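You operate a simulated robot arm through the tools that you are given. There is no shell and no other tool. Be economical: measure what you need, move in short steps, check, and stop when the job is done.

You are at the controls of a simulated two-armed robot. One attempt, no reset.

JOB
Pick up the box labelled "pouches" from the grey work mat with one hand, pass it to the other hand and put it in the card jig.

The check looks at the end state, three seconds after you hand in, the way a careful person would. Anything else that was tipped, shoved, dropped, spilled or broken makes it a failure.

ROBOT AND FRAMES
Two 7-joint arms with two-finger parallel grippers on one trunk, on a base that drives. Base frame: it is fixed to the floor where the robot stands at the start and does not move with it; the origin is under the middle of the robot, x ahead of it, y to its left, z up. Units: m, degrees, N and s.
The left shoulder is at the start at [0.05, 0.165, 1.205], the right one opposite. With the tool pointing down near the work surface each hand reaches from about 0.18 to 0.68 m from the robot's upright axis, wherever it stands, measured 20 degrees to its own side. Places, roughly: card jig (19x13 cm) [2.72, -2.48, 0.78]. Payload 3.91 kg a hand.
The tool frame of a hand sits at the grasp point between the pads (the TCP): z along the fingers, y along the line on which they close. The tips reach 0.03 m beyond it. The gripper opens to 0.11 m. The fingers are 0.02 m wide and 0.01 m thick; the gripper's body (0.048 by 0.112 m) begins 0.055 m behind the TCP.
Orientation is that of the tool frame in the base frame, as [roll, pitch, yaw] about the fixed x, y, z axes, in that order (R = Rz(yaw) Ry(pitch) Rx(roll)). With the fingers straight down and closing along the base's y, the tool's x points along the base's -x, its y along +y and its z along -z.

CONTROLS
- The arms move only by the tool play_rows. It takes "left_targets", "right_targets" or both (then of equal length, played together; a hand with none holds still); each is one flat list of numbers, 6 for each row, row after row: the shift along the tool's x, y, z in units of 40 mm (1.0 is 40 mm), then the turn, a rotation vector about the tool's x, y, z in units of 8 degrees (1.0 is 8 degrees). In form: [x, y, z, ax, ay, az, x, y, z, ax, ay, az, ...]. A call has 1 to 12 rows; each row shifts and turns the commanded pose from where the row before left it, along the tool's axes as they then stand. "left_jaw" and "right_jaw" are, for a hand that has rows, the finger opening in m, from 0 to 0.11, set as the call begins (left out, the last holds). A call with a number of a shift or a turn outside -1 to 1 is refused whole. Rows are played at 5 a second. More than 0.05 m and 8.6 degrees between two rows, or a gripper value outside its range, and nothing of the call is played. Where a pose cannot be reached the arm comes as near as it can. A force on the tool above 40 N (or 10 N above the force at the start of the call, whichever is more), or a blocked arm, ends the call early, and 0.2 s more pass. Each finger travels about 0.045 m/s and halts on what it meets, pressing with about 37 N; the grip force reading is that of the motor and also rises with nothing between the fingers. The clock runs only during rows and for 0.2 s after the last one: add rows that do not move to give the fingers time. The reply holds the time, the measured pose of the TCP, the force on the tool along the base axes, the opening and the grip force, in the units named above and with some noise, with the torque about the TCP (base axes, N m) and any sound that the robot's microphone picked up.
- Cameras (640 x 400 px; columns grow to the right, rows downward): "scene" is now at [0.1207, 0.0066, 1.3692]; the picture's right is [0.02, -1.00, 0.00], its down [-0.70, -0.01, -0.71] and it looks along [0.71, 0.01, -0.70] (base axes); focal length 273 px, centre (320, 200). "left" rides on the left gripper at [0.072, -0.017, -0.103] in its tool frame; the picture's right is [0.23, 0.97, 0.00], its down [-0.76, 0.18, -0.62] and it looks along [-0.61, 0.14, 0.78] (tool axes); focal length 222 px, centre (320, 200). "right" rides on the right gripper at [0.072, 0.017, -0.103] in its tool frame; the picture's right is [-0.23, 0.97, 0.00], its down [-0.76, -0.18, -0.62] and it looks along [-0.61, -0.14, 0.78] (tool axes); focal length 222 px, centre (320, 200). There is no depth. A picture from a camera that has moved, and an enlarged one, comes with that camera's place and axes in the base frame and with its lens. The place of the scene camera against the robot may be out by one fixed shift of up to 0.018 m in any direction.
- grab_frame(camera): a new picture of that camera. The clock stands still meanwhile.
- lift_body(by): slides the trunk up (or, below 0, down) by that many m; the arms and the scene camera ride with it, the base frame stays. It gives what a move gives, with no picture.
- roll_base(legs): drives the robot by 1 to 6 legs, each [ahead, left, turn to the left] in m, m and degrees, along the robot's own axes; the way and the turn of a leg run together, so that a leg with both is an arc; at most 1.5 m and 180 degrees a leg. The arms and the cameras ride along, it lands a little off, and it stops where it bumps. It gives what a move gives.
- turn_head(pan, tilt): turns the head with the scene camera to pan (to the left, within 80 degrees either way) and tilt (down, from -29 to 69), counted from straight ahead of the robot. It gives what a move gives.
- close_up(camera, box): a new picture of the part [left, top, right, bottom] of that camera's present view, enlarged. The clock stands still meanwhile.
- hand_in(): hands the job in; it is judged then, once.

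Work in short steps. Places have to be worked out from the pictures, the camera data and where the tool is seen: move nearer, look again, correct. Check each grasp and each placing, and mend what went wrong. You have 120 turns and 92 pictures in all, those below and enlarged ones among them. Open the grippers and draw the arms clear of the work before you hand the job in, unless the task says otherwise; then end with one line.

The tools are called after "Call:" by a JSON object that holds its "api" and its "payload". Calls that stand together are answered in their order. play_rows: Moves the arms, as the interface text tells. Its arguments: {"type":"object","properties":{"left_targets":{"type":"array","items":{"type":"number"}},"left_jaw":{"type":"number"},"right_targets":{"type":"array","items":{"type":"number"}},"right_jaw":{"type":"number"}},"required":[]} The other tools are called the same way: lift_body (by) slides the trunk up or down; roll_base (legs) drives the base; turn_head (pan, tilt) turns the head that bears the scene camera; grab_frame (camera) takes a picture; close_up (camera, box) takes an enlarged picture of a part of a camera's view; hand_in () hands the job in.

At the start:

```text
clock: 0.0
left_eef_pos: [0.3856, 0.1595, 1.1088]
left_orientation: [-180.0, 0.1, 179.9]
left_wrist_force: [0.2, -0.4, 0.0]
left_wrist_torque: [-0.01, -0.03, 0.02]
left_width: 0.1102
left_grip_force: 0.1
right_eef_pos: [0.3301, -0.1247, 1.1016]
right_orientation: [179.8, 0.0, -180.0]
right_wrist_force: [-0.6, -0.6, 0.0]
right_wrist_torque: [-0.02, -0.02, -0.01]
right_width: 0.1103
right_grip_force: 0.0
trunk travel left (down, up): [-0.425, 0.078]
robot x, y, heading: [-0.0022, -0.0024, 0.0]
head pan, tilt: [0.9, 44.5]
```

scene: 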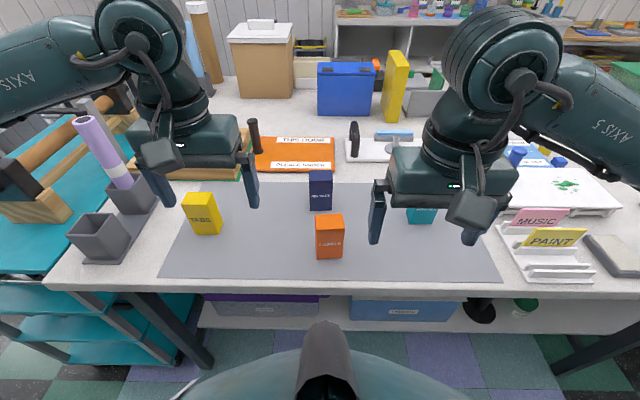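
right: 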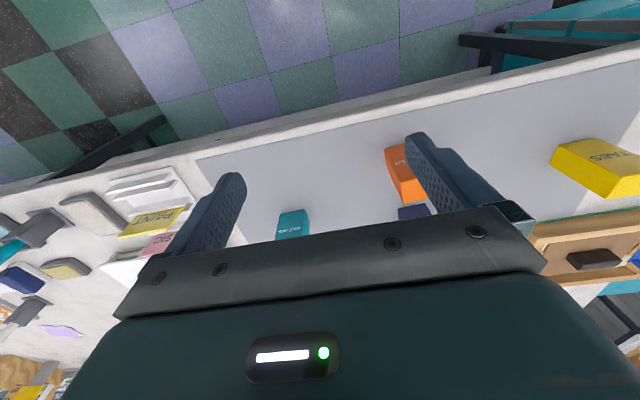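
left: 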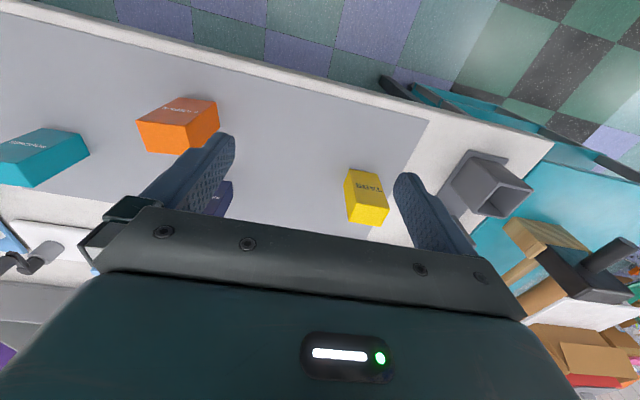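

I see four boxes on the mat (yellow TABS, purple, orange, teal). I enlarge to read the labels.

Call:
{"api": "close_up", "payload": {"camera": "scene", "box": [280, 150, 460, 270]}}

Call:
{"api": "close_up", "payload": {"camera": "left", "box": [0, 80, 240, 230]}}

```text
3.33 times, centred on (370, 210) of scene
camera zoom: at [0.1207, 0.0066, 1.3692], right [0.02, -1.0, 0.0], down [-0.7, -0.01, -0.71], along [0.71, 0.01, -0.7], focal length 911 px, centre (153, 167)
```

zoom: 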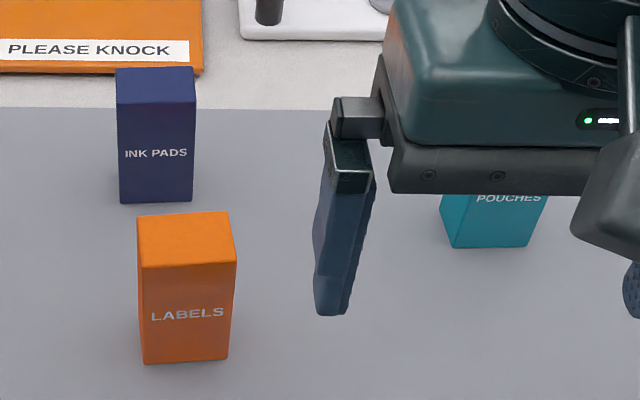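

```text
2.67 times, centred on (120, 155) of left
camera zoom: at [0.3125, 0.1424, 1.2123], right [-0.23, 0.97, 0.0], down [0.76, 0.18, 0.62], along [0.61, 0.14, -0.78], focal length 592 px, centre (853, 320)
```

zoom: 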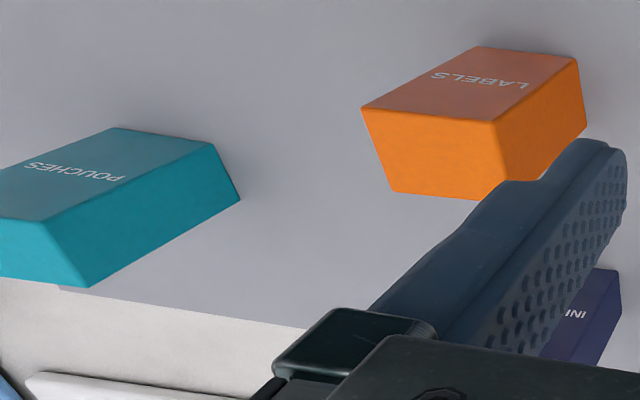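

"Pouches" is the teal box; triangulating scene and left views puts it at about (0.557, -0.227), bench z≈0.87, roughly 5×3.8×9 cm. Before grasping I look towards the jig to learn what orientation it needs.

Call:
{"api": "turn_head", "payload": {"pan": -43, "tilt": 12}}

Call:
{"api": "grab_frame", "payload": {"camera": "scene"}}

```text
clock: 1.1
left_eef_pos: [0.3851, 0.1606, 1.1084]
left_orientation: [180.0, 0.1, -179.9]
left_wrist_force: [-1.1, -0.4, -0.3]
left_wrist_torque: [0.01, 0.0, -0.01]
left_width: 0.11
left_grip_force: 0.0
right_eef_pos: [0.3306, -0.124, 1.1012]
right_orientation: [179.9, 0.1, 179.9]
right_wrist_force: [0.2, 0.2, 0.6]
right_wrist_torque: [-0.01, 0.01, 0.02]
right_width: 0.1101
right_grip_force: 0.0
trunk travel left (down, up): [-0.425, 0.078]
robot x, y, heading: [-0.0007, -0.0002, 0.2]
head pan, tilt: [-43.0, 12.0]
```

```text
86 pictures are left
camera scene: at [0.1073, -0.0582, 1.4201], right [-0.68, -0.73, 0.0], down [-0.15, 0.14, -0.98], along [0.72, -0.67, -0.21], focal length 273 px, centre (320, 200)
```

scene: 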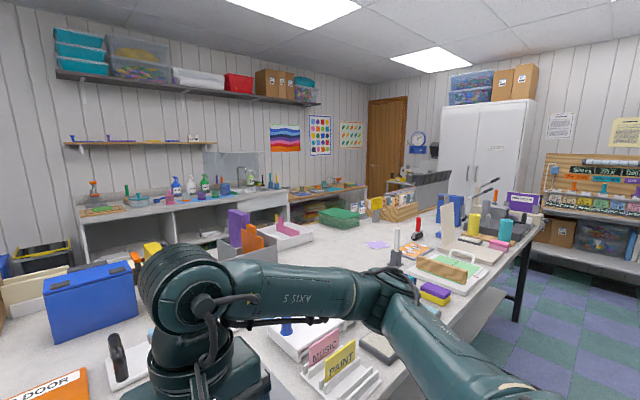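

Call:
{"api": "close_up", "payload": {"camera": "scene", "box": [240, 150, 480, 300]}}

Call:
{"api": "turn_head", "payload": {"pan": -80, "tilt": 25}}

Call:
{"api": "grab_frame", "payload": {"camera": "scene"}}

```text
2.67 times, centred on (360, 225) of scene
camera zoom: at [0.1073, -0.0582, 1.4201], right [-0.68, -0.73, 0.0], down [-0.15, 0.14, -0.98], along [0.72, -0.67, -0.21], focal length 729 px, centre (213, 133)
```

zoom: 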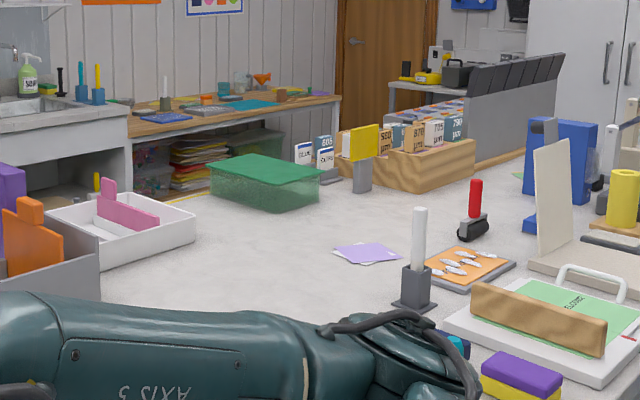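

```text
clock: 2.1
left_eef_pos: [0.385, 0.16, 1.1083]
left_orientation: [-179.9, 0.0, -179.9]
left_wrist_force: [-0.5, 0.6, 0.2]
left_wrist_torque: [-0.02, -0.01, 0.0]
left_width: 0.1101
left_grip_force: 0.1
right_eef_pos: [0.3293, -0.1254, 1.1021]
right_orientation: [180.0, -0.1, 180.0]
right_wrist_force: [0.1, -0.3, -0.2]
right_wrist_torque: [-0.02, 0.02, -0.01]
right_width: 0.11
right_grip_force: 0.1
trunk travel left (down, up): [-0.425, 0.078]
robot x, y, heading: [-0.0036, -0.0008, 0.0]
head pan, tilt: [-80.0, 25.0]
```

```text
84 pictures are left
camera scene: at [0.0551, -0.0854, 1.399], right [-0.98, -0.17, 0.0], down [-0.07, 0.42, -0.91], along [0.16, -0.89, -0.42], focal length 273 px, centre (320, 200)
```

scene: 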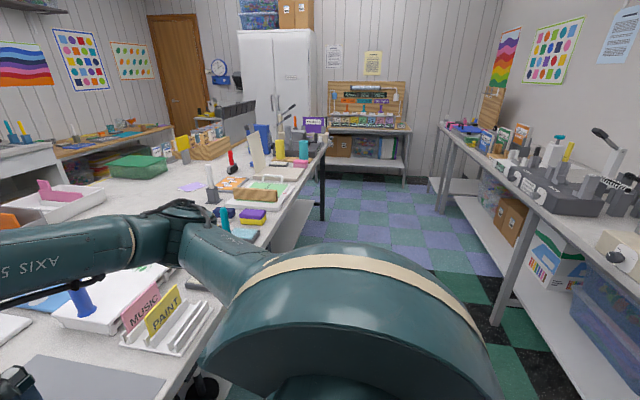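

Call:
{"api": "turn_head", "payload": {"pan": -43, "tilt": 12}}

Call:
{"api": "close_up", "payload": {"camera": "scene", "box": [275, 170, 375, 232]}}

```text
clock: 3.2
left_eef_pos: [0.3854, 0.1603, 1.1081]
left_orientation: [-180.0, 0.1, -179.9]
left_wrist_force: [0.5, 0.3, -0.2]
left_wrist_torque: [-0.02, 0.04, -0.01]
left_width: 0.11
left_grip_force: 0.1
right_eef_pos: [0.3292, -0.1242, 1.1026]
right_orientation: [179.9, 0.0, 180.0]
right_wrist_force: [0.0, -0.1, 0.4]
right_wrist_torque: [0.01, 0.01, 0.0]
right_width: 0.1101
right_grip_force: 0.0
trunk travel left (down, up): [-0.425, 0.078]
robot x, y, heading: [0.0034, -0.0018, -0.2]
head pan, tilt: [-43.0, 12.0]
```

```text
6.40 times, centred on (325, 201) of scene
camera zoom: at [0.1071, -0.0583, 1.4201], right [-0.68, -0.73, 0.0], down [-0.15, 0.14, -0.98], along [0.71, -0.67, -0.21], focal length 1749 px, centre (288, 194)
```

zoom: 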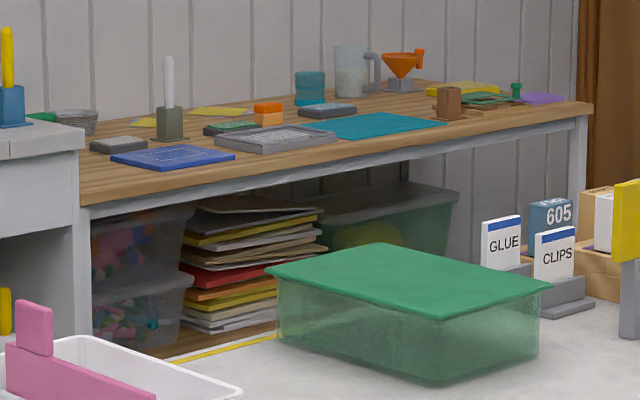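

The jig is the grey open tray on the wooden table. Plan: right hand takes the box low with the tool tilted 45° forward, the left hand then takes it by the top from above and sets it down upright. First I tilt the right hand and turn the head back.

Call:
{"api": "play_rows", "payload": {"right_targets": [0, -0.6, 0, 0, -0.9375, 0, 0, -0.6, 0, 0, -0.9375, 0, 0, -0.6, 0, 0, -0.9375, 0, 0, -0.6, 0, 0, -0.9375, 0, 0, -0.15, 0, 0, -0.9375, 0, 0, 0, 0, 0, -0.9375, 0], "right_jaw": 0.11}}

Call:
{"api": "turn_head", "payload": {"pan": -15, "tilt": 48}}

Call:
{"api": "grab_frame", "payload": {"camera": "scene"}}

Call:
{"api": "grab_frame", "payload": {"camera": "right"}}

```text
clock: 4.6
left_eef_pos: [0.3848, 0.1594, 1.1083]
left_orientation: [180.0, 0.2, -179.9]
left_wrist_force: [0.4, 0.5, -0.2]
left_wrist_torque: [-0.02, 0.01, 0.03]
left_width: 0.1099
left_grip_force: 0.1
right_eef_pos: [0.4054, -0.2217, 1.1276]
right_orientation: [179.9, 45.2, 179.9]
right_wrist_force: [-0.4, -0.1, -0.2]
right_wrist_torque: [-0.01, 0.02, 0.0]
right_width: 0.1098
right_grip_force: 0.0
right hand out of reach, approached as far as the arm can: row 3, 4, 5, 6
trunk travel left (down, up): [-0.425, 0.078]
robot x, y, heading: [0.0029, -0.0019, 0.1]
head pan, tilt: [-43.0, 12.0]
```

```text
clock: 5.6
left_eef_pos: [0.3854, 0.1593, 1.1086]
left_orientation: [180.0, 0.1, -179.9]
left_wrist_force: [0.3, 0.7, -0.2]
left_wrist_torque: [0.03, 0.0, 0.0]
left_width: 0.11
left_grip_force: 0.0
right_eef_pos: [0.4047, -0.2212, 1.1262]
right_orientation: [179.8, 44.9, 179.8]
right_wrist_force: [-0.9, -0.8, 0.1]
right_wrist_torque: [-0.01, 0.03, -0.01]
right_width: 0.1098
right_grip_force: 0.1
trunk travel left (down, up): [-0.425, 0.078]
robot x, y, heading: [0.0007, 0.0009, -0.0]
head pan, tilt: [-15.0, 48.0]
```

```text
82 pictures are left
camera scene: at [0.1151, -0.0152, 1.3643], right [-0.26, -0.97, 0.0], down [-0.72, 0.19, -0.67], along [0.65, -0.17, -0.74], focal length 273 px, centre (320, 200)
```

scene: 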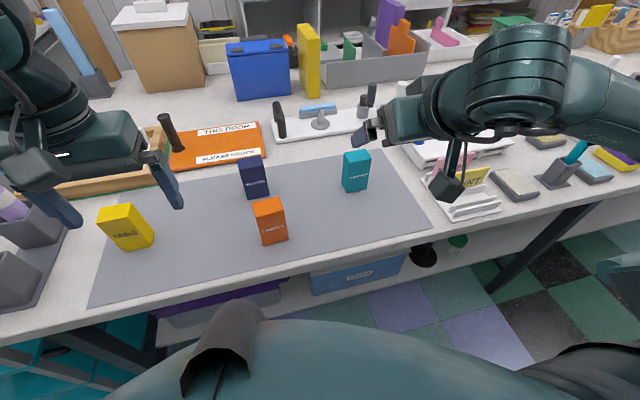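

```text
81 pictures are left
camera right: at [0.2812, -0.2021, 1.147], right [0.16, 0.97, 0.16], down [0.1, -0.18, 0.98], along [0.98, -0.14, -0.13], focal length 222 px, centre (320, 200)
```

right: 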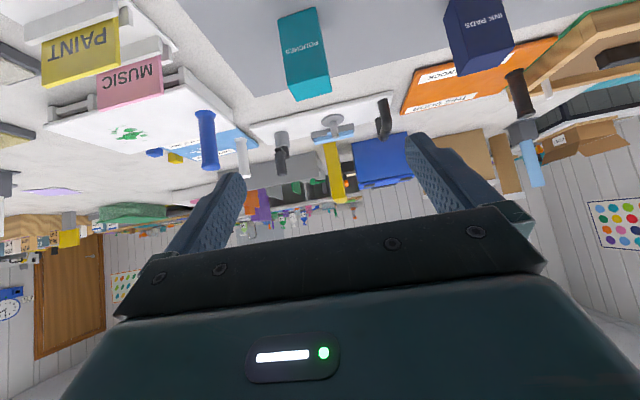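

Call:
{"api": "close_up", "payload": {"camera": "scene", "box": [310, 130, 410, 210]}}

Call:
{"api": "close_up", "payload": {"camera": "right", "box": [240, 0, 370, 110]}}

```text
5.00 times, centred on (360, 170) of scene
camera zoom: at [0.1151, -0.0152, 1.3643], right [-0.26, -0.97, 0.0], down [-0.72, 0.19, -0.67], along [0.65, -0.17, -0.74], focal length 1366 px, centre (120, 350)
```

zoom: 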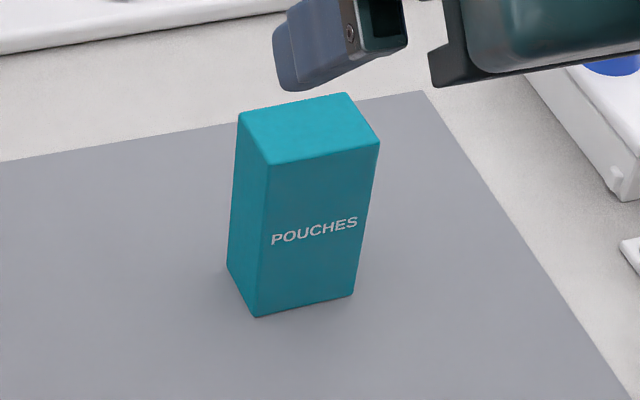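

```text
3.64 times, centred on (305, 55) of right
camera zoom: at [0.2812, -0.2021, 1.147], right [0.16, 0.97, 0.16], down [0.1, -0.18, 0.98], along [0.98, -0.14, -0.13], focal length 808 px, centre (374, 727)
```

zoom: 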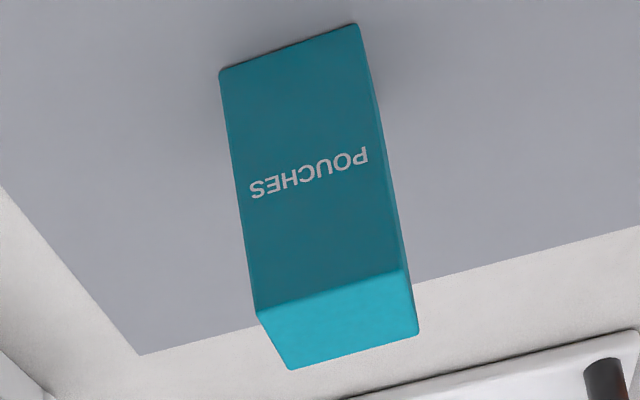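

Box fixed by right camera: front face x≈0.535, centre ≈(0.554, -0.2285), z 0.866–0.96. Moving the tilted right hand to 12 cm short of the grasp point along its axis.

Call:
{"api": "play_rows", "payload": {"right_targets": [0.2225, -0.03, 0.568, 0, 0, 0, 0.2225, -0.03, 0.568, 0, 0, 0, 0.2225, -0.03, 0.568, 0, 0, 0, 0.2225, -0.03, 0.568, 0, 0, 0, 0.2225, -0.03, 0.568, 0, 0, 0, 0.2225, -0.03, 0.568, 0, 0, 0]}}

Call:
{"api": "grab_frame", "payload": {"camera": "right"}}

Call:
{"api": "grab_frame", "payload": {"camera": "scene"}}

```text
clock: 7.0
left_eef_pos: [0.3845, 0.1587, 1.1087]
left_orientation: [-180.0, 0.1, -179.9]
left_wrist_force: [0.5, -0.1, 0.7]
left_wrist_torque: [0.01, 0.0, 0.01]
left_width: 0.1101
left_grip_force: 0.0
right_eef_pos: [0.4639, -0.229, 0.9908]
right_orientation: [179.8, 45.0, 179.9]
right_wrist_force: [0.2, -0.1, -0.1]
right_wrist_torque: [0.02, 0.0, 0.02]
right_width: 0.11
right_grip_force: 0.1
trunk travel left (down, up): [-0.425, 0.078]
robot x, y, heading: [-0.0004, 0.0024, 0.0]
head pan, tilt: [-15.0, 48.0]
```

```text
78 pictures are left
camera right: at [0.34, -0.2106, 1.0109], right [0.16, 0.97, 0.16], down [0.1, -0.18, 0.98], along [0.98, -0.14, -0.12], focal length 222 px, centre (320, 200)
```

right: 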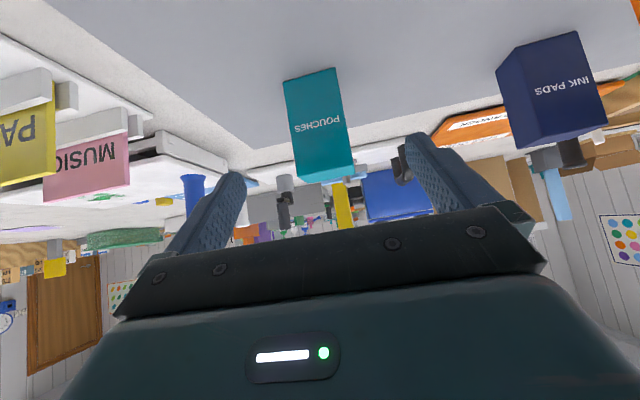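

```text
77 pictures are left
camera scene: at [0.1153, -0.0152, 1.3642], right [-0.26, -0.97, 0.0], down [-0.72, 0.19, -0.67], along [0.65, -0.17, -0.74], focal length 273 px, centre (320, 200)
```

scene: 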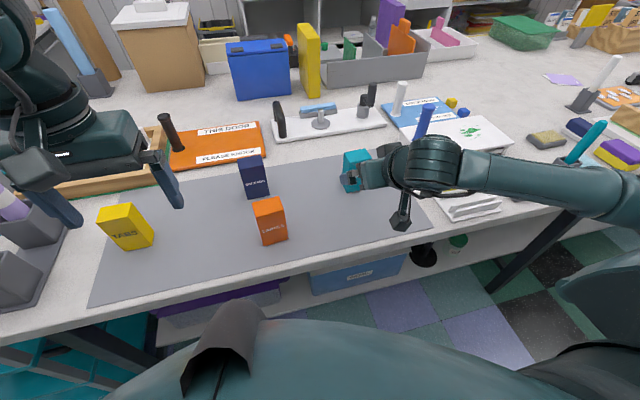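

Estimate confirmed (front edge x≈0.534, y −0.206…−0.253). Advancing 12 cm along the tool, slowly.

Call:
{"api": "play_rows", "payload": {"right_targets": [0, 0, 0.5, 0, 0, 0, 0, 0, 0.5, 0, 0, 0, 0, 0, 0.5, 0, 0, 0, 0, 0, 0.5, 0, 0, 0, 0, 0, 0.5, 0, 0, 0, 0, 0, 0.5, 0, 0, 0]}}

Call:
{"api": "grab_frame", "payload": {"camera": "right"}}

Call:
{"api": "close_up", "payload": {"camera": "scene", "box": [310, 120, 450, 220]}}

```text
clock: 8.4
left_eef_pos: [0.3849, 0.1587, 1.1092]
left_orientation: [179.9, 0.1, -180.0]
left_wrist_force: [0.7, -0.2, -0.2]
left_wrist_torque: [-0.04, 0.02, -0.02]
left_width: 0.1099
left_grip_force: 0.0
right_eef_pos: [0.5476, -0.2291, 0.9073]
right_orientation: [179.7, 45.0, 179.9]
right_wrist_force: [-0.3, 0.0, 0.4]
right_wrist_torque: [0.03, 0.01, 0.0]
right_width: 0.1102
right_grip_force: 0.0
trunk travel left (down, up): [-0.425, 0.078]
robot x, y, heading: [-0.0038, 0.002, -0.0]
head pan, tilt: [-15.0, 48.0]
```

```text
76 pictures are left
camera right: at [0.4254, -0.2102, 0.9276], right [0.16, 0.97, 0.16], down [0.1, -0.18, 0.98], along [0.98, -0.14, -0.12], focal length 222 px, centre (320, 200)
```

right: 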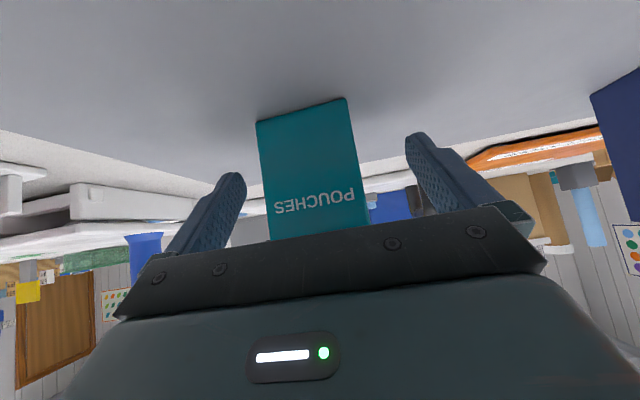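

```text
4.00 times, centred on (380, 170) of scene
camera zoom: at [0.1153, -0.0151, 1.3642], right [-0.26, -0.97, 0.0], down [-0.72, 0.19, -0.67], along [0.65, -0.17, -0.74], focal length 1093 px, centre (80, 320)
```

zoom: 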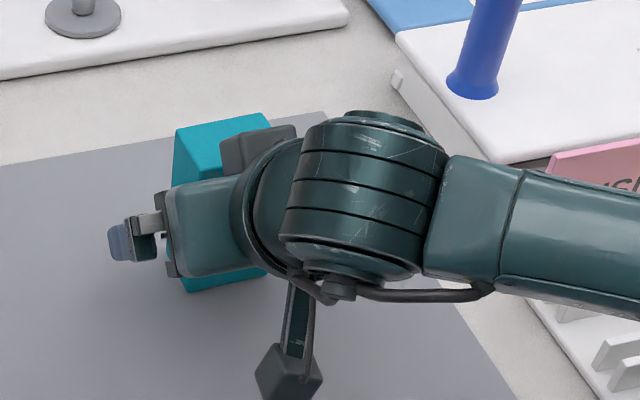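

The box stands centred between the fingers; closing.

Call:
{"api": "play_rows", "payload": {"right_targets": [0, 0, 0, 0, 0, 0, 0, 0, 0, 0, 0, 0, 0, 0, 0, 0, 0, 0, 0, 0, 0, 0, 0, 0, 0, 0, 0, 0, 0, 0, 0, 0, 0, 0, 0, 0, 0, 0, 0, 0, 0, 0, 0, 0, 0, 0, 0, 0], "right_jaw": 0.03}}

Call:
{"api": "grab_frame", "payload": {"camera": "right"}}

```text
clock: 10.2
left_eef_pos: [0.3851, 0.1594, 1.1087]
left_orientation: [-180.0, 0.2, -179.9]
left_wrist_force: [0.0, 1.2, -0.1]
left_wrist_torque: [0.0, -0.01, -0.04]
left_width: 0.11
left_grip_force: 0.2
right_eef_pos: [0.5487, -0.2287, 0.9061]
right_orientation: [179.8, 45.0, 179.7]
right_wrist_force: [0.7, 0.0, 0.7]
right_wrist_torque: [-0.02, -0.05, -0.01]
right_width: 0.0547
right_grip_force: 36.7
trunk travel left (down, up): [-0.425, 0.078]
robot x, y, heading: [-0.0005, 0.0011, 0.0]
head pan, tilt: [-15.0, 48.0]
```

```text
74 pictures are left
camera right: at [0.4251, -0.2103, 0.9279], right [0.16, 0.97, 0.16], down [0.1, -0.18, 0.98], along [0.98, -0.14, -0.12], focal length 222 px, centre (320, 200)
```

right: 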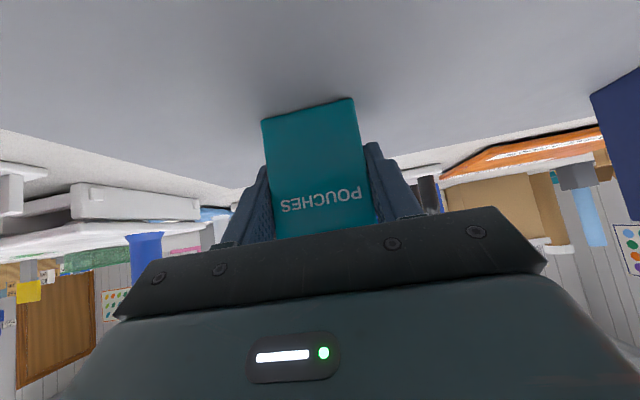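

Gripped (5.5 cm). Lifting 0.2 m straight up.

Call:
{"api": "play_rows", "payload": {"right_targets": [-0.3, 0, -0.3, 0, 0, 0, -0.6, 0, -0.6, 0, 0, 0, -0.6, 0, -0.6, 0, 0, 0, -0.6, 0, -0.6, 0, 0, 0, -0.6, 0, -0.6, 0, 0, 0, -0.6, 0, -0.6, 0, 0, 0, -0.3, 0, -0.3, 0, 0, 0]}}

Call:
{"api": "grab_frame", "payload": {"camera": "right"}}

Call:
{"api": "grab_frame", "payload": {"camera": "scene"}}

```text
clock: 11.8
left_eef_pos: [0.385, 0.1602, 1.1078]
left_orientation: [-180.0, 0.2, -179.9]
left_wrist_force: [0.3, 0.0, 0.0]
left_wrist_torque: [0.0, 0.02, 0.03]
left_width: 0.11
left_grip_force: 0.0
right_eef_pos: [0.5467, -0.2294, 1.1108]
right_orientation: [179.9, 45.0, 179.9]
right_wrist_force: [-0.3, -0.5, -1.8]
right_wrist_torque: [0.05, 0.03, 0.0]
right_width: 0.0547
right_grip_force: 37.1
trunk travel left (down, up): [-0.425, 0.078]
robot x, y, heading: [0.0015, 0.0005, 0.1]
head pan, tilt: [-15.0, 48.0]
```

```text
73 pictures are left
camera right: at [0.4236, -0.2102, 1.1302], right [0.16, 0.97, 0.16], down [0.1, -0.18, 0.98], along [0.98, -0.14, -0.12], focal length 222 px, centre (320, 200)
```

right: 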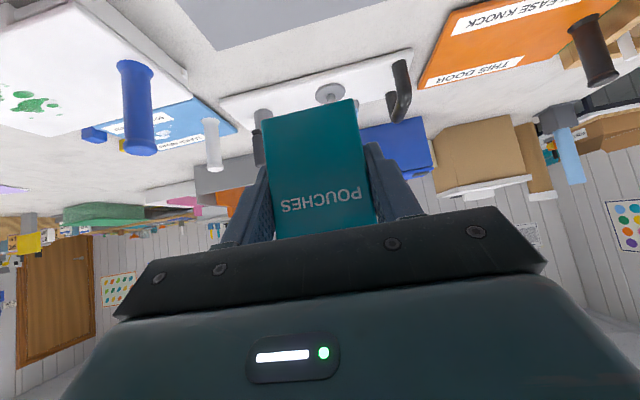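

```text
72 pictures are left
camera scene: at [0.1152, -0.0151, 1.3642], right [-0.26, -0.97, 0.0], down [-0.72, 0.19, -0.67], along [0.65, -0.17, -0.74], focal length 273 px, centre (320, 200)
```

scene: 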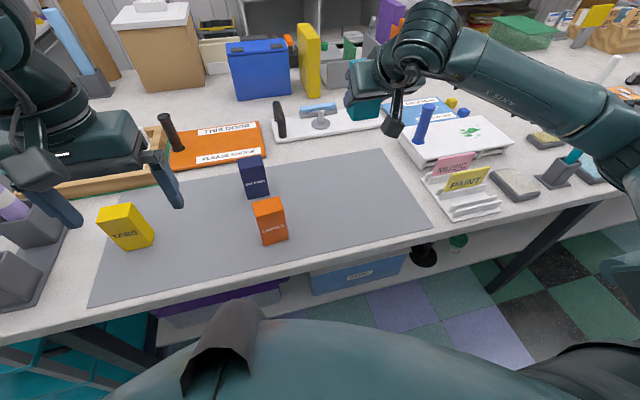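

Box is held cleanly. Moving right hand to about (0.48, −0.05, 1.03), above all other boxes, and raising the left hand clear.

Call:
{"api": "play_rows", "payload": {"right_targets": [0.433, 0.746, 0.038, 0, 0, 0, 0.433, 0.746, 0.038, 0, 0, 0, 0.433, 0.746, 0.038, 0, 0, 0, 0.433, 0.746, 0.038, 0, 0, 0, 0.433, 0.746, 0.038, 0, 0, 0, 0.433, 0.746, 0.038, 0, 0, 0], "left_targets": [0, 0, -0.45, 0, 0, 0, 0, 0, -0.45, 0, 0, 0, 0, 0, -0.45, 0, 0, 0, 0, 0, -0.45, 0, 0, 0, 0, 0, -0.45, 0, 0, 0, 0, 0, -0.45, 0, 0, 0]}}

Call:
{"api": "turn_head", "payload": {"pan": 0, "tilt": 35}}

Call:
{"api": "grab_frame", "payload": {"camera": "scene"}}

Call:
{"api": "grab_frame", "payload": {"camera": "left"}}

```text
clock: 13.2
left_eef_pos: [0.3832, 0.1591, 1.2175]
left_orientation: [-179.8, 0.0, -179.8]
left_wrist_force: [-0.2, 0.2, -0.2]
left_wrist_torque: [-0.02, -0.01, -0.01]
left_width: 0.1102
left_grip_force: 0.2
right_eef_pos: [0.4858, -0.0503, 1.0311]
right_orientation: [179.9, 45.1, 179.8]
right_wrist_force: [-0.2, 0.3, -1.3]
right_wrist_torque: [-0.03, 0.01, 0.01]
right_width: 0.0545
right_grip_force: 36.8
trunk travel left (down, up): [-0.425, 0.078]
robot x, y, heading: [0.0003, 0.0012, 0.4]
head pan, tilt: [-15.0, 48.0]
```

```text
clock: 14.0
left_eef_pos: [0.384, 0.158, 1.2174]
left_orientation: [-180.0, 0.1, -179.9]
left_wrist_force: [0.0, 0.0, -0.3]
left_wrist_torque: [0.0, 0.01, 0.02]
left_width: 0.1098
left_grip_force: 0.1
right_eef_pos: [0.4862, -0.0496, 1.0324]
right_orientation: [179.8, 45.0, 179.8]
right_wrist_force: [0.8, -0.4, -1.8]
right_wrist_torque: [-0.04, 0.05, 0.01]
right_width: 0.0545
right_grip_force: 36.4
trunk travel left (down, up): [-0.425, 0.078]
robot x, y, heading: [-0.0001, 0.0017, -0.2]
head pan, tilt: [0.0, 35.0]
```

```text
71 pictures are left
camera scene: at [0.1272, 0.0053, 1.3832], right [0.0, -1.0, 0.0], down [-0.57, 0.0, -0.82], along [0.82, 0.0, -0.57], focal length 273 px, centre (320, 200)
```

scene: 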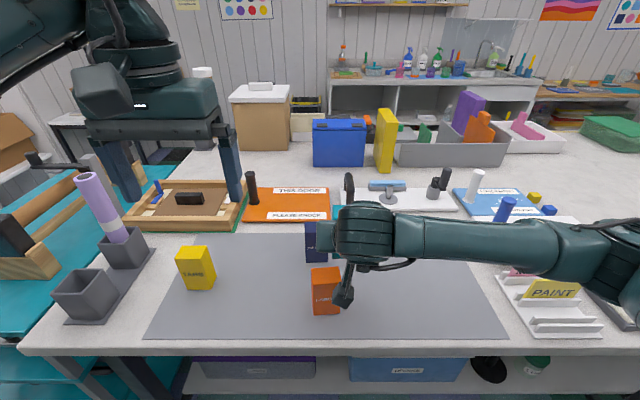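

```text
70 pictures are left
camera left: at [0.312, 0.142, 1.3213], right [-0.23, 0.97, 0.0], down [0.76, 0.18, 0.62], along [0.61, 0.14, -0.78], focal length 222 px, centre (320, 200)
```

left: 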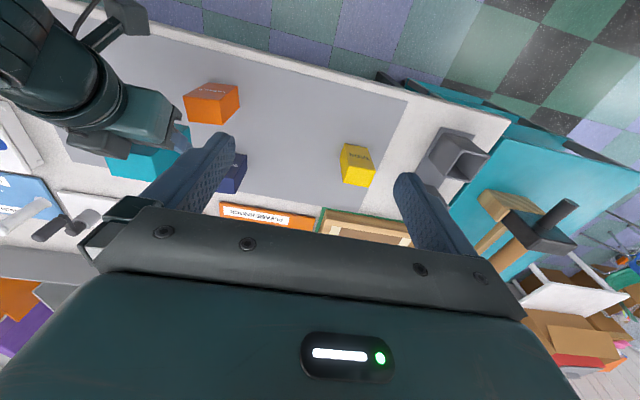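

The right wrist's bulk is close to where the left camera would go, so I lean the left hand 20° forward (hand tilted away from the right wrist) and take the box top from there. First, tilt and move it forward, still off to the left.

Call:
{"api": "play_rows", "payload": {"left_targets": [0, 0, 0, 0, 0.833, 0, 0, 0, 0, 0, 0.833, 0, 0, 0, 0, 0, 0.833, 0, -0.758, 0, -0.4, 0, 0, 0, -0.758, 0, -0.4, 0, 0, 0, -0.758, 0, -0.4, 0, 0, 0, -0.758, 0, -0.4, 0, 0, 0, -0.758, 0, -0.4, 0, 0, 0], "left_jaw": 0.11}}

```text
clock: 15.8
left_eef_pos: [0.5425, 0.1603, 1.2341]
left_orientation: [-179.9, -19.5, 180.0]
left_wrist_force: [0.2, 0.2, -0.6]
left_wrist_torque: [-0.03, -0.02, 0.0]
left_width: 0.11
left_grip_force: 0.1
left hand out of reach, approached as far as the arm can: row 8
right_eef_pos: [0.4865, -0.0503, 1.0312]
right_orientation: [179.9, 45.1, 179.9]
right_wrist_force: [0.3, 0.3, -0.7]
right_wrist_torque: [0.01, 0.01, -0.06]
right_width: 0.0546
right_grip_force: 36.9
trunk travel left (down, up): [-0.425, 0.078]
robot x, y, heading: [0.0, -0.0034, 0.2]
head pan, tilt: [0.0, 35.0]
```

Call:
{"api": "play_rows", "payload": {"left_targets": [-0.035, -0.875, 0.1, 0, 0, 0, -0.035, -0.875, 0.1, 0, 0, 0, -0.035, -0.875, 0.2, 0, 0, 0, -0.035, -0.875, 0.2, 0, 0, 0, -0.035, -0.875, 0.3, 0, 0, 0, -0.035, -0.875, 0.3, 0, 0, 0]}}

Call:
{"api": "grab_frame", "payload": {"camera": "left"}}

Call:
{"api": "grab_frame", "payload": {"camera": "scene"}}

```text
clock: 17.2
left_eef_pos: [0.514, -0.0296, 1.1796]
left_orientation: [179.9, -19.9, -179.7]
left_wrist_force: [-1.0, -0.2, 0.6]
left_wrist_torque: [-0.04, -0.02, 0.01]
left_width: 0.1097
left_grip_force: 0.1
left hand out of reach, approached as far as the arm can: row 2, 4, 5, 6
right_eef_pos: [0.4844, -0.0502, 1.0309]
right_orientation: [180.0, 44.9, 179.9]
right_wrist_force: [0.5, -0.6, -0.9]
right_wrist_torque: [-0.01, 0.01, 0.01]
right_width: 0.0548
right_grip_force: 36.7
trunk travel left (down, up): [-0.425, 0.078]
robot x, y, heading: [0.0006, -0.0024, 0.3]
head pan, tilt: [0.0, 35.0]
```

```text
69 pictures are left
camera left: at [0.4827, -0.0471, 1.3032], right [-0.22, 0.97, 0.08], down [0.93, 0.18, 0.33], along [0.3, 0.14, -0.94], focal length 222 px, centre (320, 200)
```

left: 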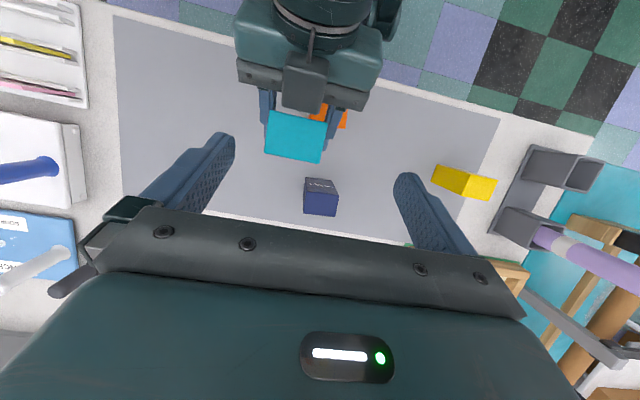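

```text
68 pictures are left
camera scene: at [0.127, 0.0056, 1.3833], right [0.0, -1.0, 0.0], down [-0.57, 0.0, -0.82], along [0.82, 0.0, -0.57], focal length 273 px, centre (320, 200)
```

scene: 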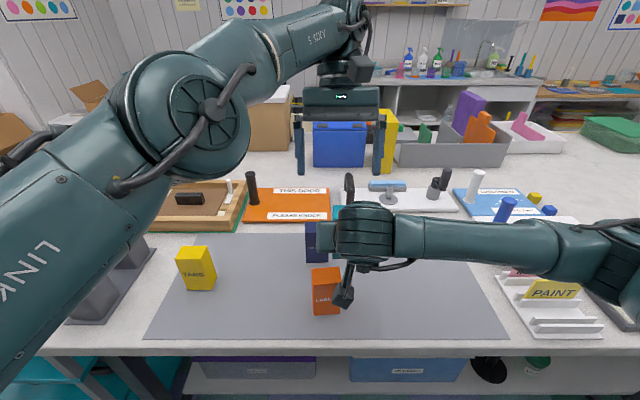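

The left arm is at its reach limit there, so the right hand will bring the box to it. First a closer look at the grey block on top of the right gripper.

Call:
{"api": "close_up", "payload": {"camera": "left", "box": [220, 0, 400, 220]}}

Call:
{"api": "close_up", "payload": {"camera": "scene", "box": [280, 40, 440, 320]}}

```text
1.82 times, centred on (310, 110) of left
camera zoom: at [0.4827, -0.0471, 1.3032], right [-0.22, 0.97, 0.08], down [0.93, 0.18, 0.33], along [0.3, 0.14, -0.94], focal length 404 px, centre (338, 364)
```

zoom: 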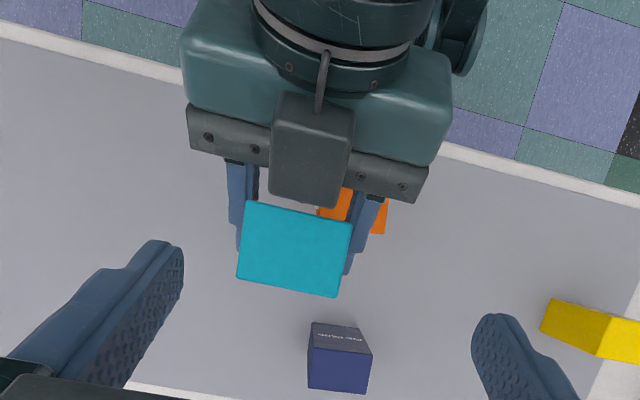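

```text
1.43 times, centred on (360, 180) of scene
camera zoom: at [0.127, 0.0056, 1.3833], right [0.0, -1.0, 0.0], down [-0.57, 0.0, -0.82], along [0.82, 0.0, -0.57], focal length 390 px, centre (263, 229)
```

zoom: 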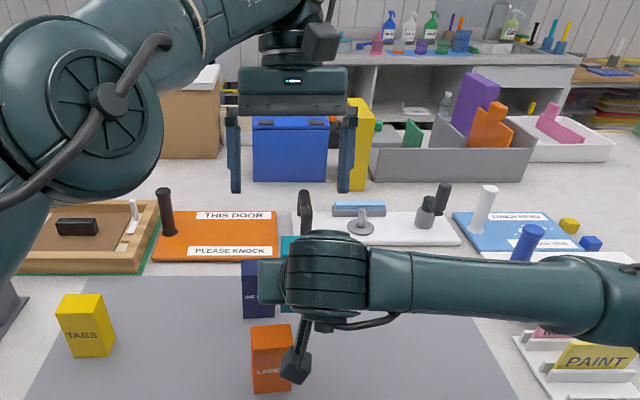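

The block is well behind the box top, fingers pass clear. Bring both hands to y≈+0.02.

Call:
{"api": "play_rows", "payload": {"right_targets": [0.06, 0.583, -0.06, 0, 0, 0, 0.06, 0.583, -0.06, 0, 0, 0, 0.06, 0.583, -0.06, 0, 0, 0, 0, 0, 0, 0, 0, 0], "left_targets": [0, 0.417, 0, 0, 0, 0, 0, 0.417, 0, 0, 0, 0, 0, 0.417, 0, 0, 0, 0, 0, 0, 0, 0, 0, 0]}}

Call:
{"api": "grab_frame", "payload": {"camera": "left"}}

```text
clock: 18.2
left_eef_pos: [0.5159, 0.019, 1.18]
left_orientation: [180.0, -19.9, -179.9]
left_wrist_force: [0.1, -0.1, -0.1]
left_wrist_torque: [0.01, -0.05, 0.0]
left_width: 0.1101
left_grip_force: 0.1
right_eef_pos: [0.4731, 0.0169, 1.0316]
right_orientation: [179.8, 45.0, 179.8]
right_wrist_force: [0.3, -1.0, -1.1]
right_wrist_torque: [0.01, -0.02, 0.0]
right_width: 0.0549
right_grip_force: 36.6
trunk travel left (down, up): [-0.425, 0.078]
robot x, y, heading: [-0.0025, 0.0014, 0.2]
head pan, tilt: [0.0, 35.0]
```

```text
65 pictures are left
camera left: at [0.483, 0.0018, 1.3027], right [-0.21, 0.97, 0.08], down [0.93, 0.18, 0.33], along [0.3, 0.14, -0.94], focal length 222 px, centre (320, 200)
```

left: 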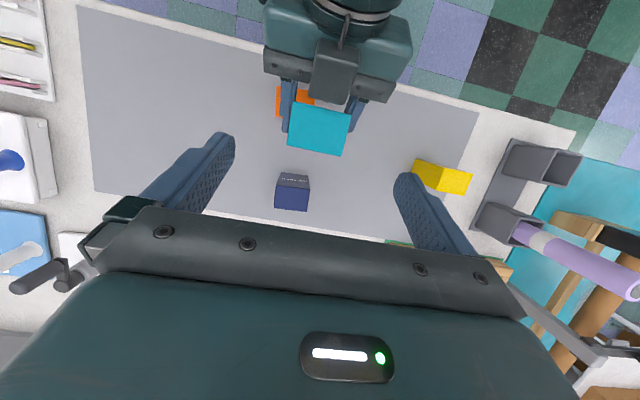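

Box top seen at ≈(0.483, 0.017), as expected. Lowering the left hand along its axis to straddle the top.

Call:
{"api": "play_rows", "payload": {"left_targets": [-0.027, -0.008, 0.392, 0, 0, 0, -0.027, -0.008, 0.392, 0, 0, 0, -0.027, -0.008, 0.392, 0, 0, 0, -0.027, -0.008, 0.392, 0, 0, 0, -0.027, -0.008, 0.392, 0, 0, 0, -0.027, -0.008, 0.392, 0, 0, 0]}}

Call:
{"api": "grab_frame", "payload": {"camera": "left"}}

Call:
{"api": "close_up", "payload": {"camera": "scene", "box": [220, 120, 420, 300]}}

Call:
{"api": "grab_frame", "payload": {"camera": "right"}}

```text
clock: 19.6
left_eef_pos: [0.4909, 0.016, 1.0897]
left_orientation: [-180.0, -19.8, -179.9]
left_wrist_force: [-0.2, 0.6, 0.4]
left_wrist_torque: [-0.02, -0.02, 0.03]
left_width: 0.1097
left_grip_force: 0.0
right_eef_pos: [0.4747, 0.0203, 1.0322]
right_orientation: [179.9, 45.0, 179.9]
right_wrist_force: [-0.3, 0.5, -0.9]
right_wrist_torque: [0.03, -0.01, 0.04]
right_width: 0.0548
right_grip_force: 37.2
trunk travel left (down, up): [-0.425, 0.078]
robot x, y, heading: [-0.0056, -0.002, -0.1]
head pan, tilt: [0.0, 35.0]
```

```text
64 pictures are left
camera left: at [0.4579, -0.0007, 1.2128], right [-0.22, 0.97, 0.08], down [0.93, 0.18, 0.33], along [0.3, 0.14, -0.94], focal length 222 px, centre (320, 200)
```

left: 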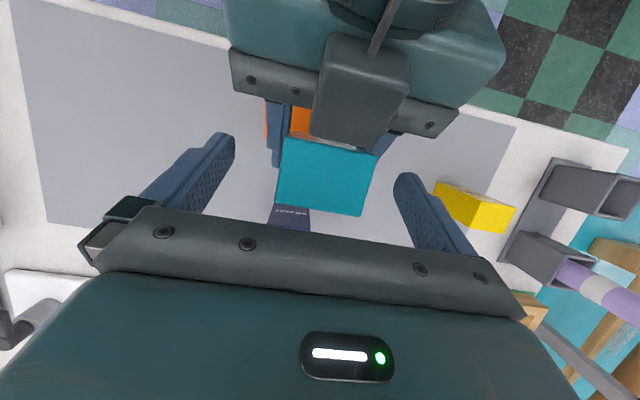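

```text
2.22 times, centred on (320, 210) of scene
camera zoom: at [0.1273, 0.0054, 1.3832], right [0.0, -1.0, 0.0], down [-0.57, 0.0, -0.82], along [0.82, 0.0, -0.57], focal length 607 px, centre (320, 178)
```

zoom: 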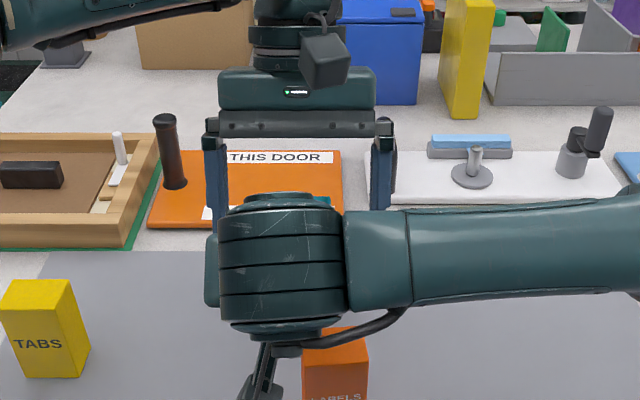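

```text
62 pictures are left
camera right: at [0.3502, 0.0378, 1.0527], right [0.16, 0.97, 0.16], down [0.1, -0.18, 0.98], along [0.98, -0.14, -0.12], focal length 222 px, centre (320, 200)
```

right: 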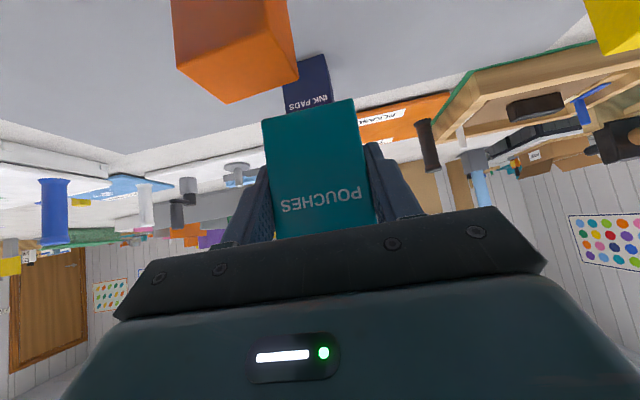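

Left fingers straddle the top 2.4 cm. Closing the left hand with a 2 mm y correction.

Call:
{"api": "play_rows", "payload": {"left_targets": [0, 0.06, 0, 0, 0, 0, 0, 0, 0, 0, 0, 0, 0, 0, 0, 0, 0, 0, 0, 0, 0, 0, 0, 0, 0, 0, 0, 0, 0, 0, 0, 0, 0, 0, 0, 0, 0, 0, 0, 0, 0, 0, 0, 0, 0, 0, 0, 0], "left_jaw": 0.03}}

Call:
{"api": "grab_frame", "payload": {"camera": "left"}}

```text
clock: 21.4
left_eef_pos: [0.4908, 0.0187, 1.0898]
left_orientation: [180.0, -19.9, -179.8]
left_wrist_force: [-0.5, 3.0, 0.8]
left_wrist_torque: [0.18, 0.03, -0.16]
left_width: 0.0542
left_grip_force: 36.8
right_eef_pos: [0.4731, 0.0196, 1.0331]
right_orientation: [179.8, 45.0, 179.8]
right_wrist_force: [0.7, -2.7, 0.0]
right_wrist_torque: [0.0, 0.05, 0.13]
right_width: 0.0546
right_grip_force: 37.0
trunk travel left (down, up): [-0.425, 0.078]
robot x, y, heading: [0.0009, 0.0017, -0.1]
head pan, tilt: [0.0, 35.0]
```

```text
61 pictures are left
camera left: at [0.4582, 0.0016, 1.2129], right [-0.22, 0.97, 0.08], down [0.93, 0.18, 0.33], along [0.3, 0.14, -0.94], focal length 222 px, centre (320, 200)
```

left: 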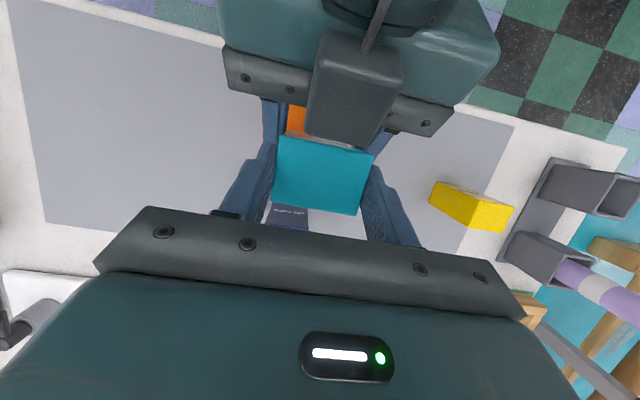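

Both hands hold the box. Opening the right hand while holding still.

Call:
{"api": "play_rows", "payload": {"right_targets": [0, 0, 0, 0, 0, 0, 0, 0, 0, 0, 0, 0, 0, 0, 0, 0, 0, 0, 0, 0, 0, 0, 0, 0, 0, 0, 0, 0, 0, 0, 0, 0, 0, 0, 0, 0], "right_jaw": 0.105}}

Call:
{"api": "grab_frame", "payload": {"camera": "right"}}

```text
clock: 22.8
left_eef_pos: [0.491, 0.0184, 1.0906]
left_orientation: [-179.9, -19.9, -179.9]
left_wrist_force: [-0.5, 0.2, -0.9]
left_wrist_torque: [0.04, 0.01, 0.0]
left_width: 0.0546
left_grip_force: 37.2
right_eef_pos: [0.4747, 0.018, 1.0313]
right_orientation: [179.8, 45.0, 179.8]
right_wrist_force: [0.9, 0.1, -0.6]
right_wrist_torque: [0.06, 0.01, -0.02]
right_width: 0.105
right_grip_force: 0.1
trunk travel left (down, up): [-0.425, 0.078]
robot x, y, heading: [0.0007, -0.0032, -0.1]
head pan, tilt: [0.0, 35.0]
```

```text
60 pictures are left
camera right: at [0.3501, 0.0377, 1.0528], right [0.16, 0.97, 0.16], down [0.1, -0.18, 0.98], along [0.98, -0.14, -0.12], focal length 222 px, centre (320, 200)
```

right: 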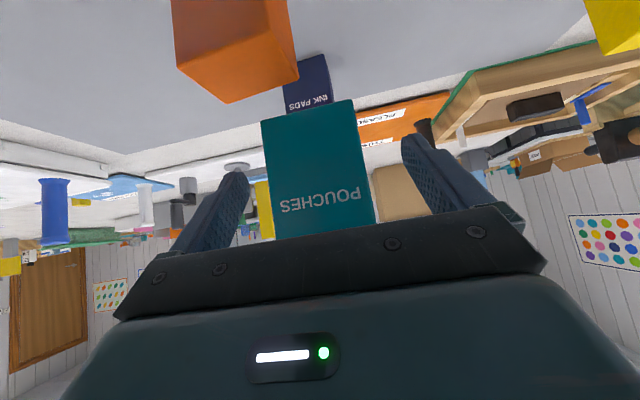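

The left hand carries the box alone and steadily. Backing the right hand straight toward the robot.

Call:
{"api": "play_rows", "payload": {"right_targets": [0.35, 0, -0.35, 0, 0, 0, 0.35, 0, -0.35, 0, 0, 0, 0.35, 0, -0.35, 0, 0, 0, 0.2, 0, -0.2, 0, 0, 0]}}

Call:
{"api": "grab_frame", "payload": {"camera": "left"}}

```text
clock: 23.8
left_eef_pos: [0.4911, 0.0192, 1.0908]
left_orientation: [-179.9, -19.9, -179.9]
left_wrist_force: [0.0, 0.5, 0.6]
left_wrist_torque: [-0.01, 0.01, 0.02]
left_width: 0.0546
left_grip_force: 36.8
right_eef_pos: [0.4023, 0.0186, 1.0315]
right_orientation: [179.9, 45.0, 179.8]
right_wrist_force: [0.5, 0.6, 0.0]
right_wrist_torque: [-0.04, -0.02, 0.0]
right_width: 0.1052
right_grip_force: 0.1
trunk travel left (down, up): [-0.425, 0.078]
robot x, y, heading: [0.0013, -0.0017, 0.0]
head pan, tilt: [0.0, 35.0]
```

```text
59 pictures are left
camera left: at [0.4582, 0.0015, 1.213], right [-0.21, 0.97, 0.08], down [0.93, 0.18, 0.33], along [0.3, 0.14, -0.94], focal length 222 px, centre (320, 200)
```

left: 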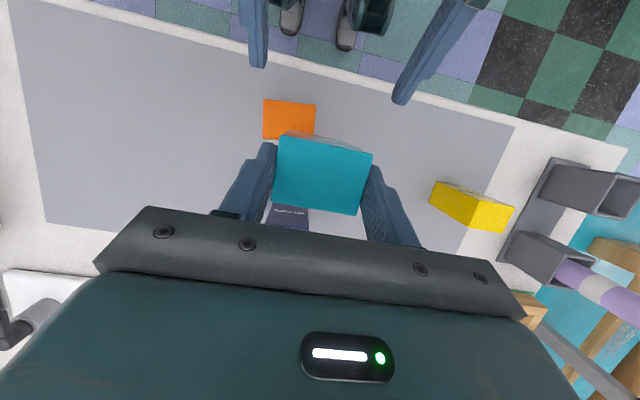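

Clear. Now retracting both arms apart and toward the robot.

Call:
{"api": "play_rows", "payload": {"right_targets": [0, -0.75, 0, 0, 0, 0, 0, -0.75, 0, 0, 0, 0, 0, -0.75, 0, 0, 0, 0, 0, -0.75, 0, 0, 0, 0, 0, -0.75, 0, 0, 0, 0, 0, 0, 0, 0, 0.9, 0, 0, 0, 0, 0, 0.9, 0, 0, 0, 0, 0, 0.9, 0, 0, 0, 0, 0, 0.9, 0, 0.3, 0, 0, 0, 0.9, 0, 0.3, 0, 0, 0, 0.9, 0], "left_targets": [0, 0.3, 0, 0, 0, 0, 0.3, 0.7, -0.2, 0, 0, 0, 0.5, 0.7, -0.3, 0, 0, 0, 0.5, 0.7, 0, 0, 0, 0, 0.5, 0.7, 0, 0, 0, 0, 0.5, 0.3, 0, 0, 0, 0, 0.5, 0, 0, 0, 0, 0, 0, 0, 0, 0, 0, 0, 0, 0, 0, 0, 0, 0, 0, 0, 0, 0, 0, 0, 0, 0, 0, 0, 0, 0]}}

Call:
{"api": "turn_head", "payload": {"pan": -60, "tilt": 45}}

Call:
{"api": "grab_frame", "payload": {"camera": "scene"}}

```text
clock: 26.2
left_eef_pos: [0.3949, 0.1542, 1.1487]
left_orientation: [179.9, -20.0, -179.8]
left_wrist_force: [-0.5, 0.2, -1.5]
left_wrist_torque: [0.04, -0.02, 0.03]
left_width: 0.0543
left_grip_force: 37.0
right_eef_pos: [0.3782, -0.1299, 1.0251]
right_orientation: [179.9, 1.7, 179.9]
right_wrist_force: [1.0, 0.7, -1.3]
right_wrist_torque: [0.01, 0.0, -0.04]
right_width: 0.1048
right_grip_force: 0.0
trunk travel left (down, up): [-0.425, 0.078]
robot x, y, heading: [0.0013, 0.0003, -0.3]
head pan, tilt: [0.0, 35.0]
```

```text
clock: 27.5
left_eef_pos: [0.3926, 0.1543, 1.1481]
left_orientation: [180.0, -19.8, -179.9]
left_wrist_force: [0.8, -0.4, -1.8]
left_wrist_torque: [0.02, 0.02, 0.02]
left_width: 0.0544
left_grip_force: 37.6
right_eef_pos: [0.3786, -0.131, 1.0258]
right_orientation: [179.9, 2.0, 179.9]
right_wrist_force: [0.3, 0.2, -0.9]
right_wrist_torque: [-0.01, -0.05, 0.03]
right_width: 0.1051
right_grip_force: 0.0
trunk travel left (down, up): [-0.425, 0.078]
robot x, y, heading: [0.0004, 0.0021, 0.1]
head pan, tilt: [-60.0, 45.0]
```

```text
58 pictures are left
camera scene: at [0.0798, -0.0651, 1.3684], right [-0.87, -0.5, 0.0], down [-0.35, 0.61, -0.71], along [0.35, -0.61, -0.71], focal length 273 px, centre (320, 200)
```

scene: 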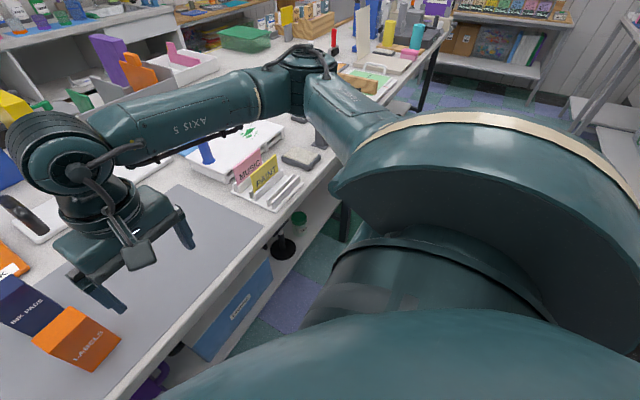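

Right elbow overhangs the bench, so I raise the trunk, back off about 0.18 m, and check the view before strafing right.

Call:
{"api": "lift_body", "payload": {"by": 0.07}}

Call:
{"api": "roll_base", "payload": {"legs": [[-0.18, 0, 0]]}}

Call:
{"api": "turn_head", "payload": {"pan": -75, "tilt": 20}}

Call:
{"api": "grab_frame", "payload": {"camera": "scene"}}

```text
clock: 28.5
left_eef_pos: [0.3937, 0.155, 1.2172]
left_orientation: [180.0, -19.8, -179.9]
left_wrist_force: [0.4, 0.9, -1.9]
left_wrist_torque: [-0.01, 0.03, 0.0]
left_width: 0.0539
left_grip_force: 37.2
right_eef_pos: [0.3778, -0.1302, 1.0963]
right_orientation: [179.9, 1.8, -180.0]
right_wrist_force: [0.0, -0.5, 0.7]
right_wrist_torque: [-0.02, 0.01, -0.02]
right_width: 0.1053
right_grip_force: 0.1
trunk travel left (down, up): [-0.495, 0.008]
robot x, y, heading: [-0.004, 0.005, -0.1]
head pan, tilt: [-60.0, 45.0]
```

```text
clock: 30.0
left_eef_pos: [0.2151, 0.1551, 1.2187]
left_orientation: [-180.0, -19.9, -180.0]
left_wrist_force: [-0.2, -0.1, -0.7]
left_wrist_torque: [0.02, -0.04, -0.01]
left_width: 0.0545
left_grip_force: 37.1
right_eef_pos: [0.199, -0.131, 1.0957]
right_orientation: [179.9, 1.7, 179.9]
right_wrist_force: [0.2, 0.6, 0.0]
right_wrist_torque: [0.0, 0.0, 0.01]
right_width: 0.1051
right_grip_force: 0.0
trunk travel left (down, up): [-0.495, 0.008]
robot x, y, heading: [-0.1831, 0.0015, -0.4]
head pan, tilt: [-60.0, 45.0]
```

```text
clock: 30.9
left_eef_pos: [0.216, 0.1544, 1.2178]
left_orientation: [179.9, -20.0, 180.0]
left_wrist_force: [-0.4, -0.6, -1.2]
left_wrist_torque: [0.03, 0.0, 0.01]
left_width: 0.0542
left_grip_force: 36.8
right_eef_pos: [0.1994, -0.13, 1.0961]
right_orientation: [179.9, 1.8, 179.9]
right_wrist_force: [0.6, 0.4, 0.1]
right_wrist_torque: [-0.02, -0.01, -0.01]
right_width: 0.1051
right_grip_force: 0.1
trunk travel left (down, up): [-0.495, 0.008]
robot x, y, heading: [-0.1786, -0.0003, -0.3]
head pan, tilt: [-75.0, 20.0]
```

```text
57 pictures are left
camera scene: at [-0.1152, -0.0846, 1.477], right [-0.97, -0.26, 0.0], down [-0.09, 0.33, -0.94], along [0.24, -0.91, -0.34], focal length 273 px, centre (320, 200)
```

scene: 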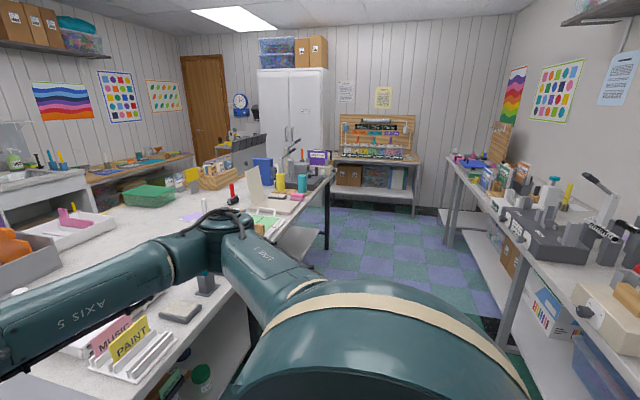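

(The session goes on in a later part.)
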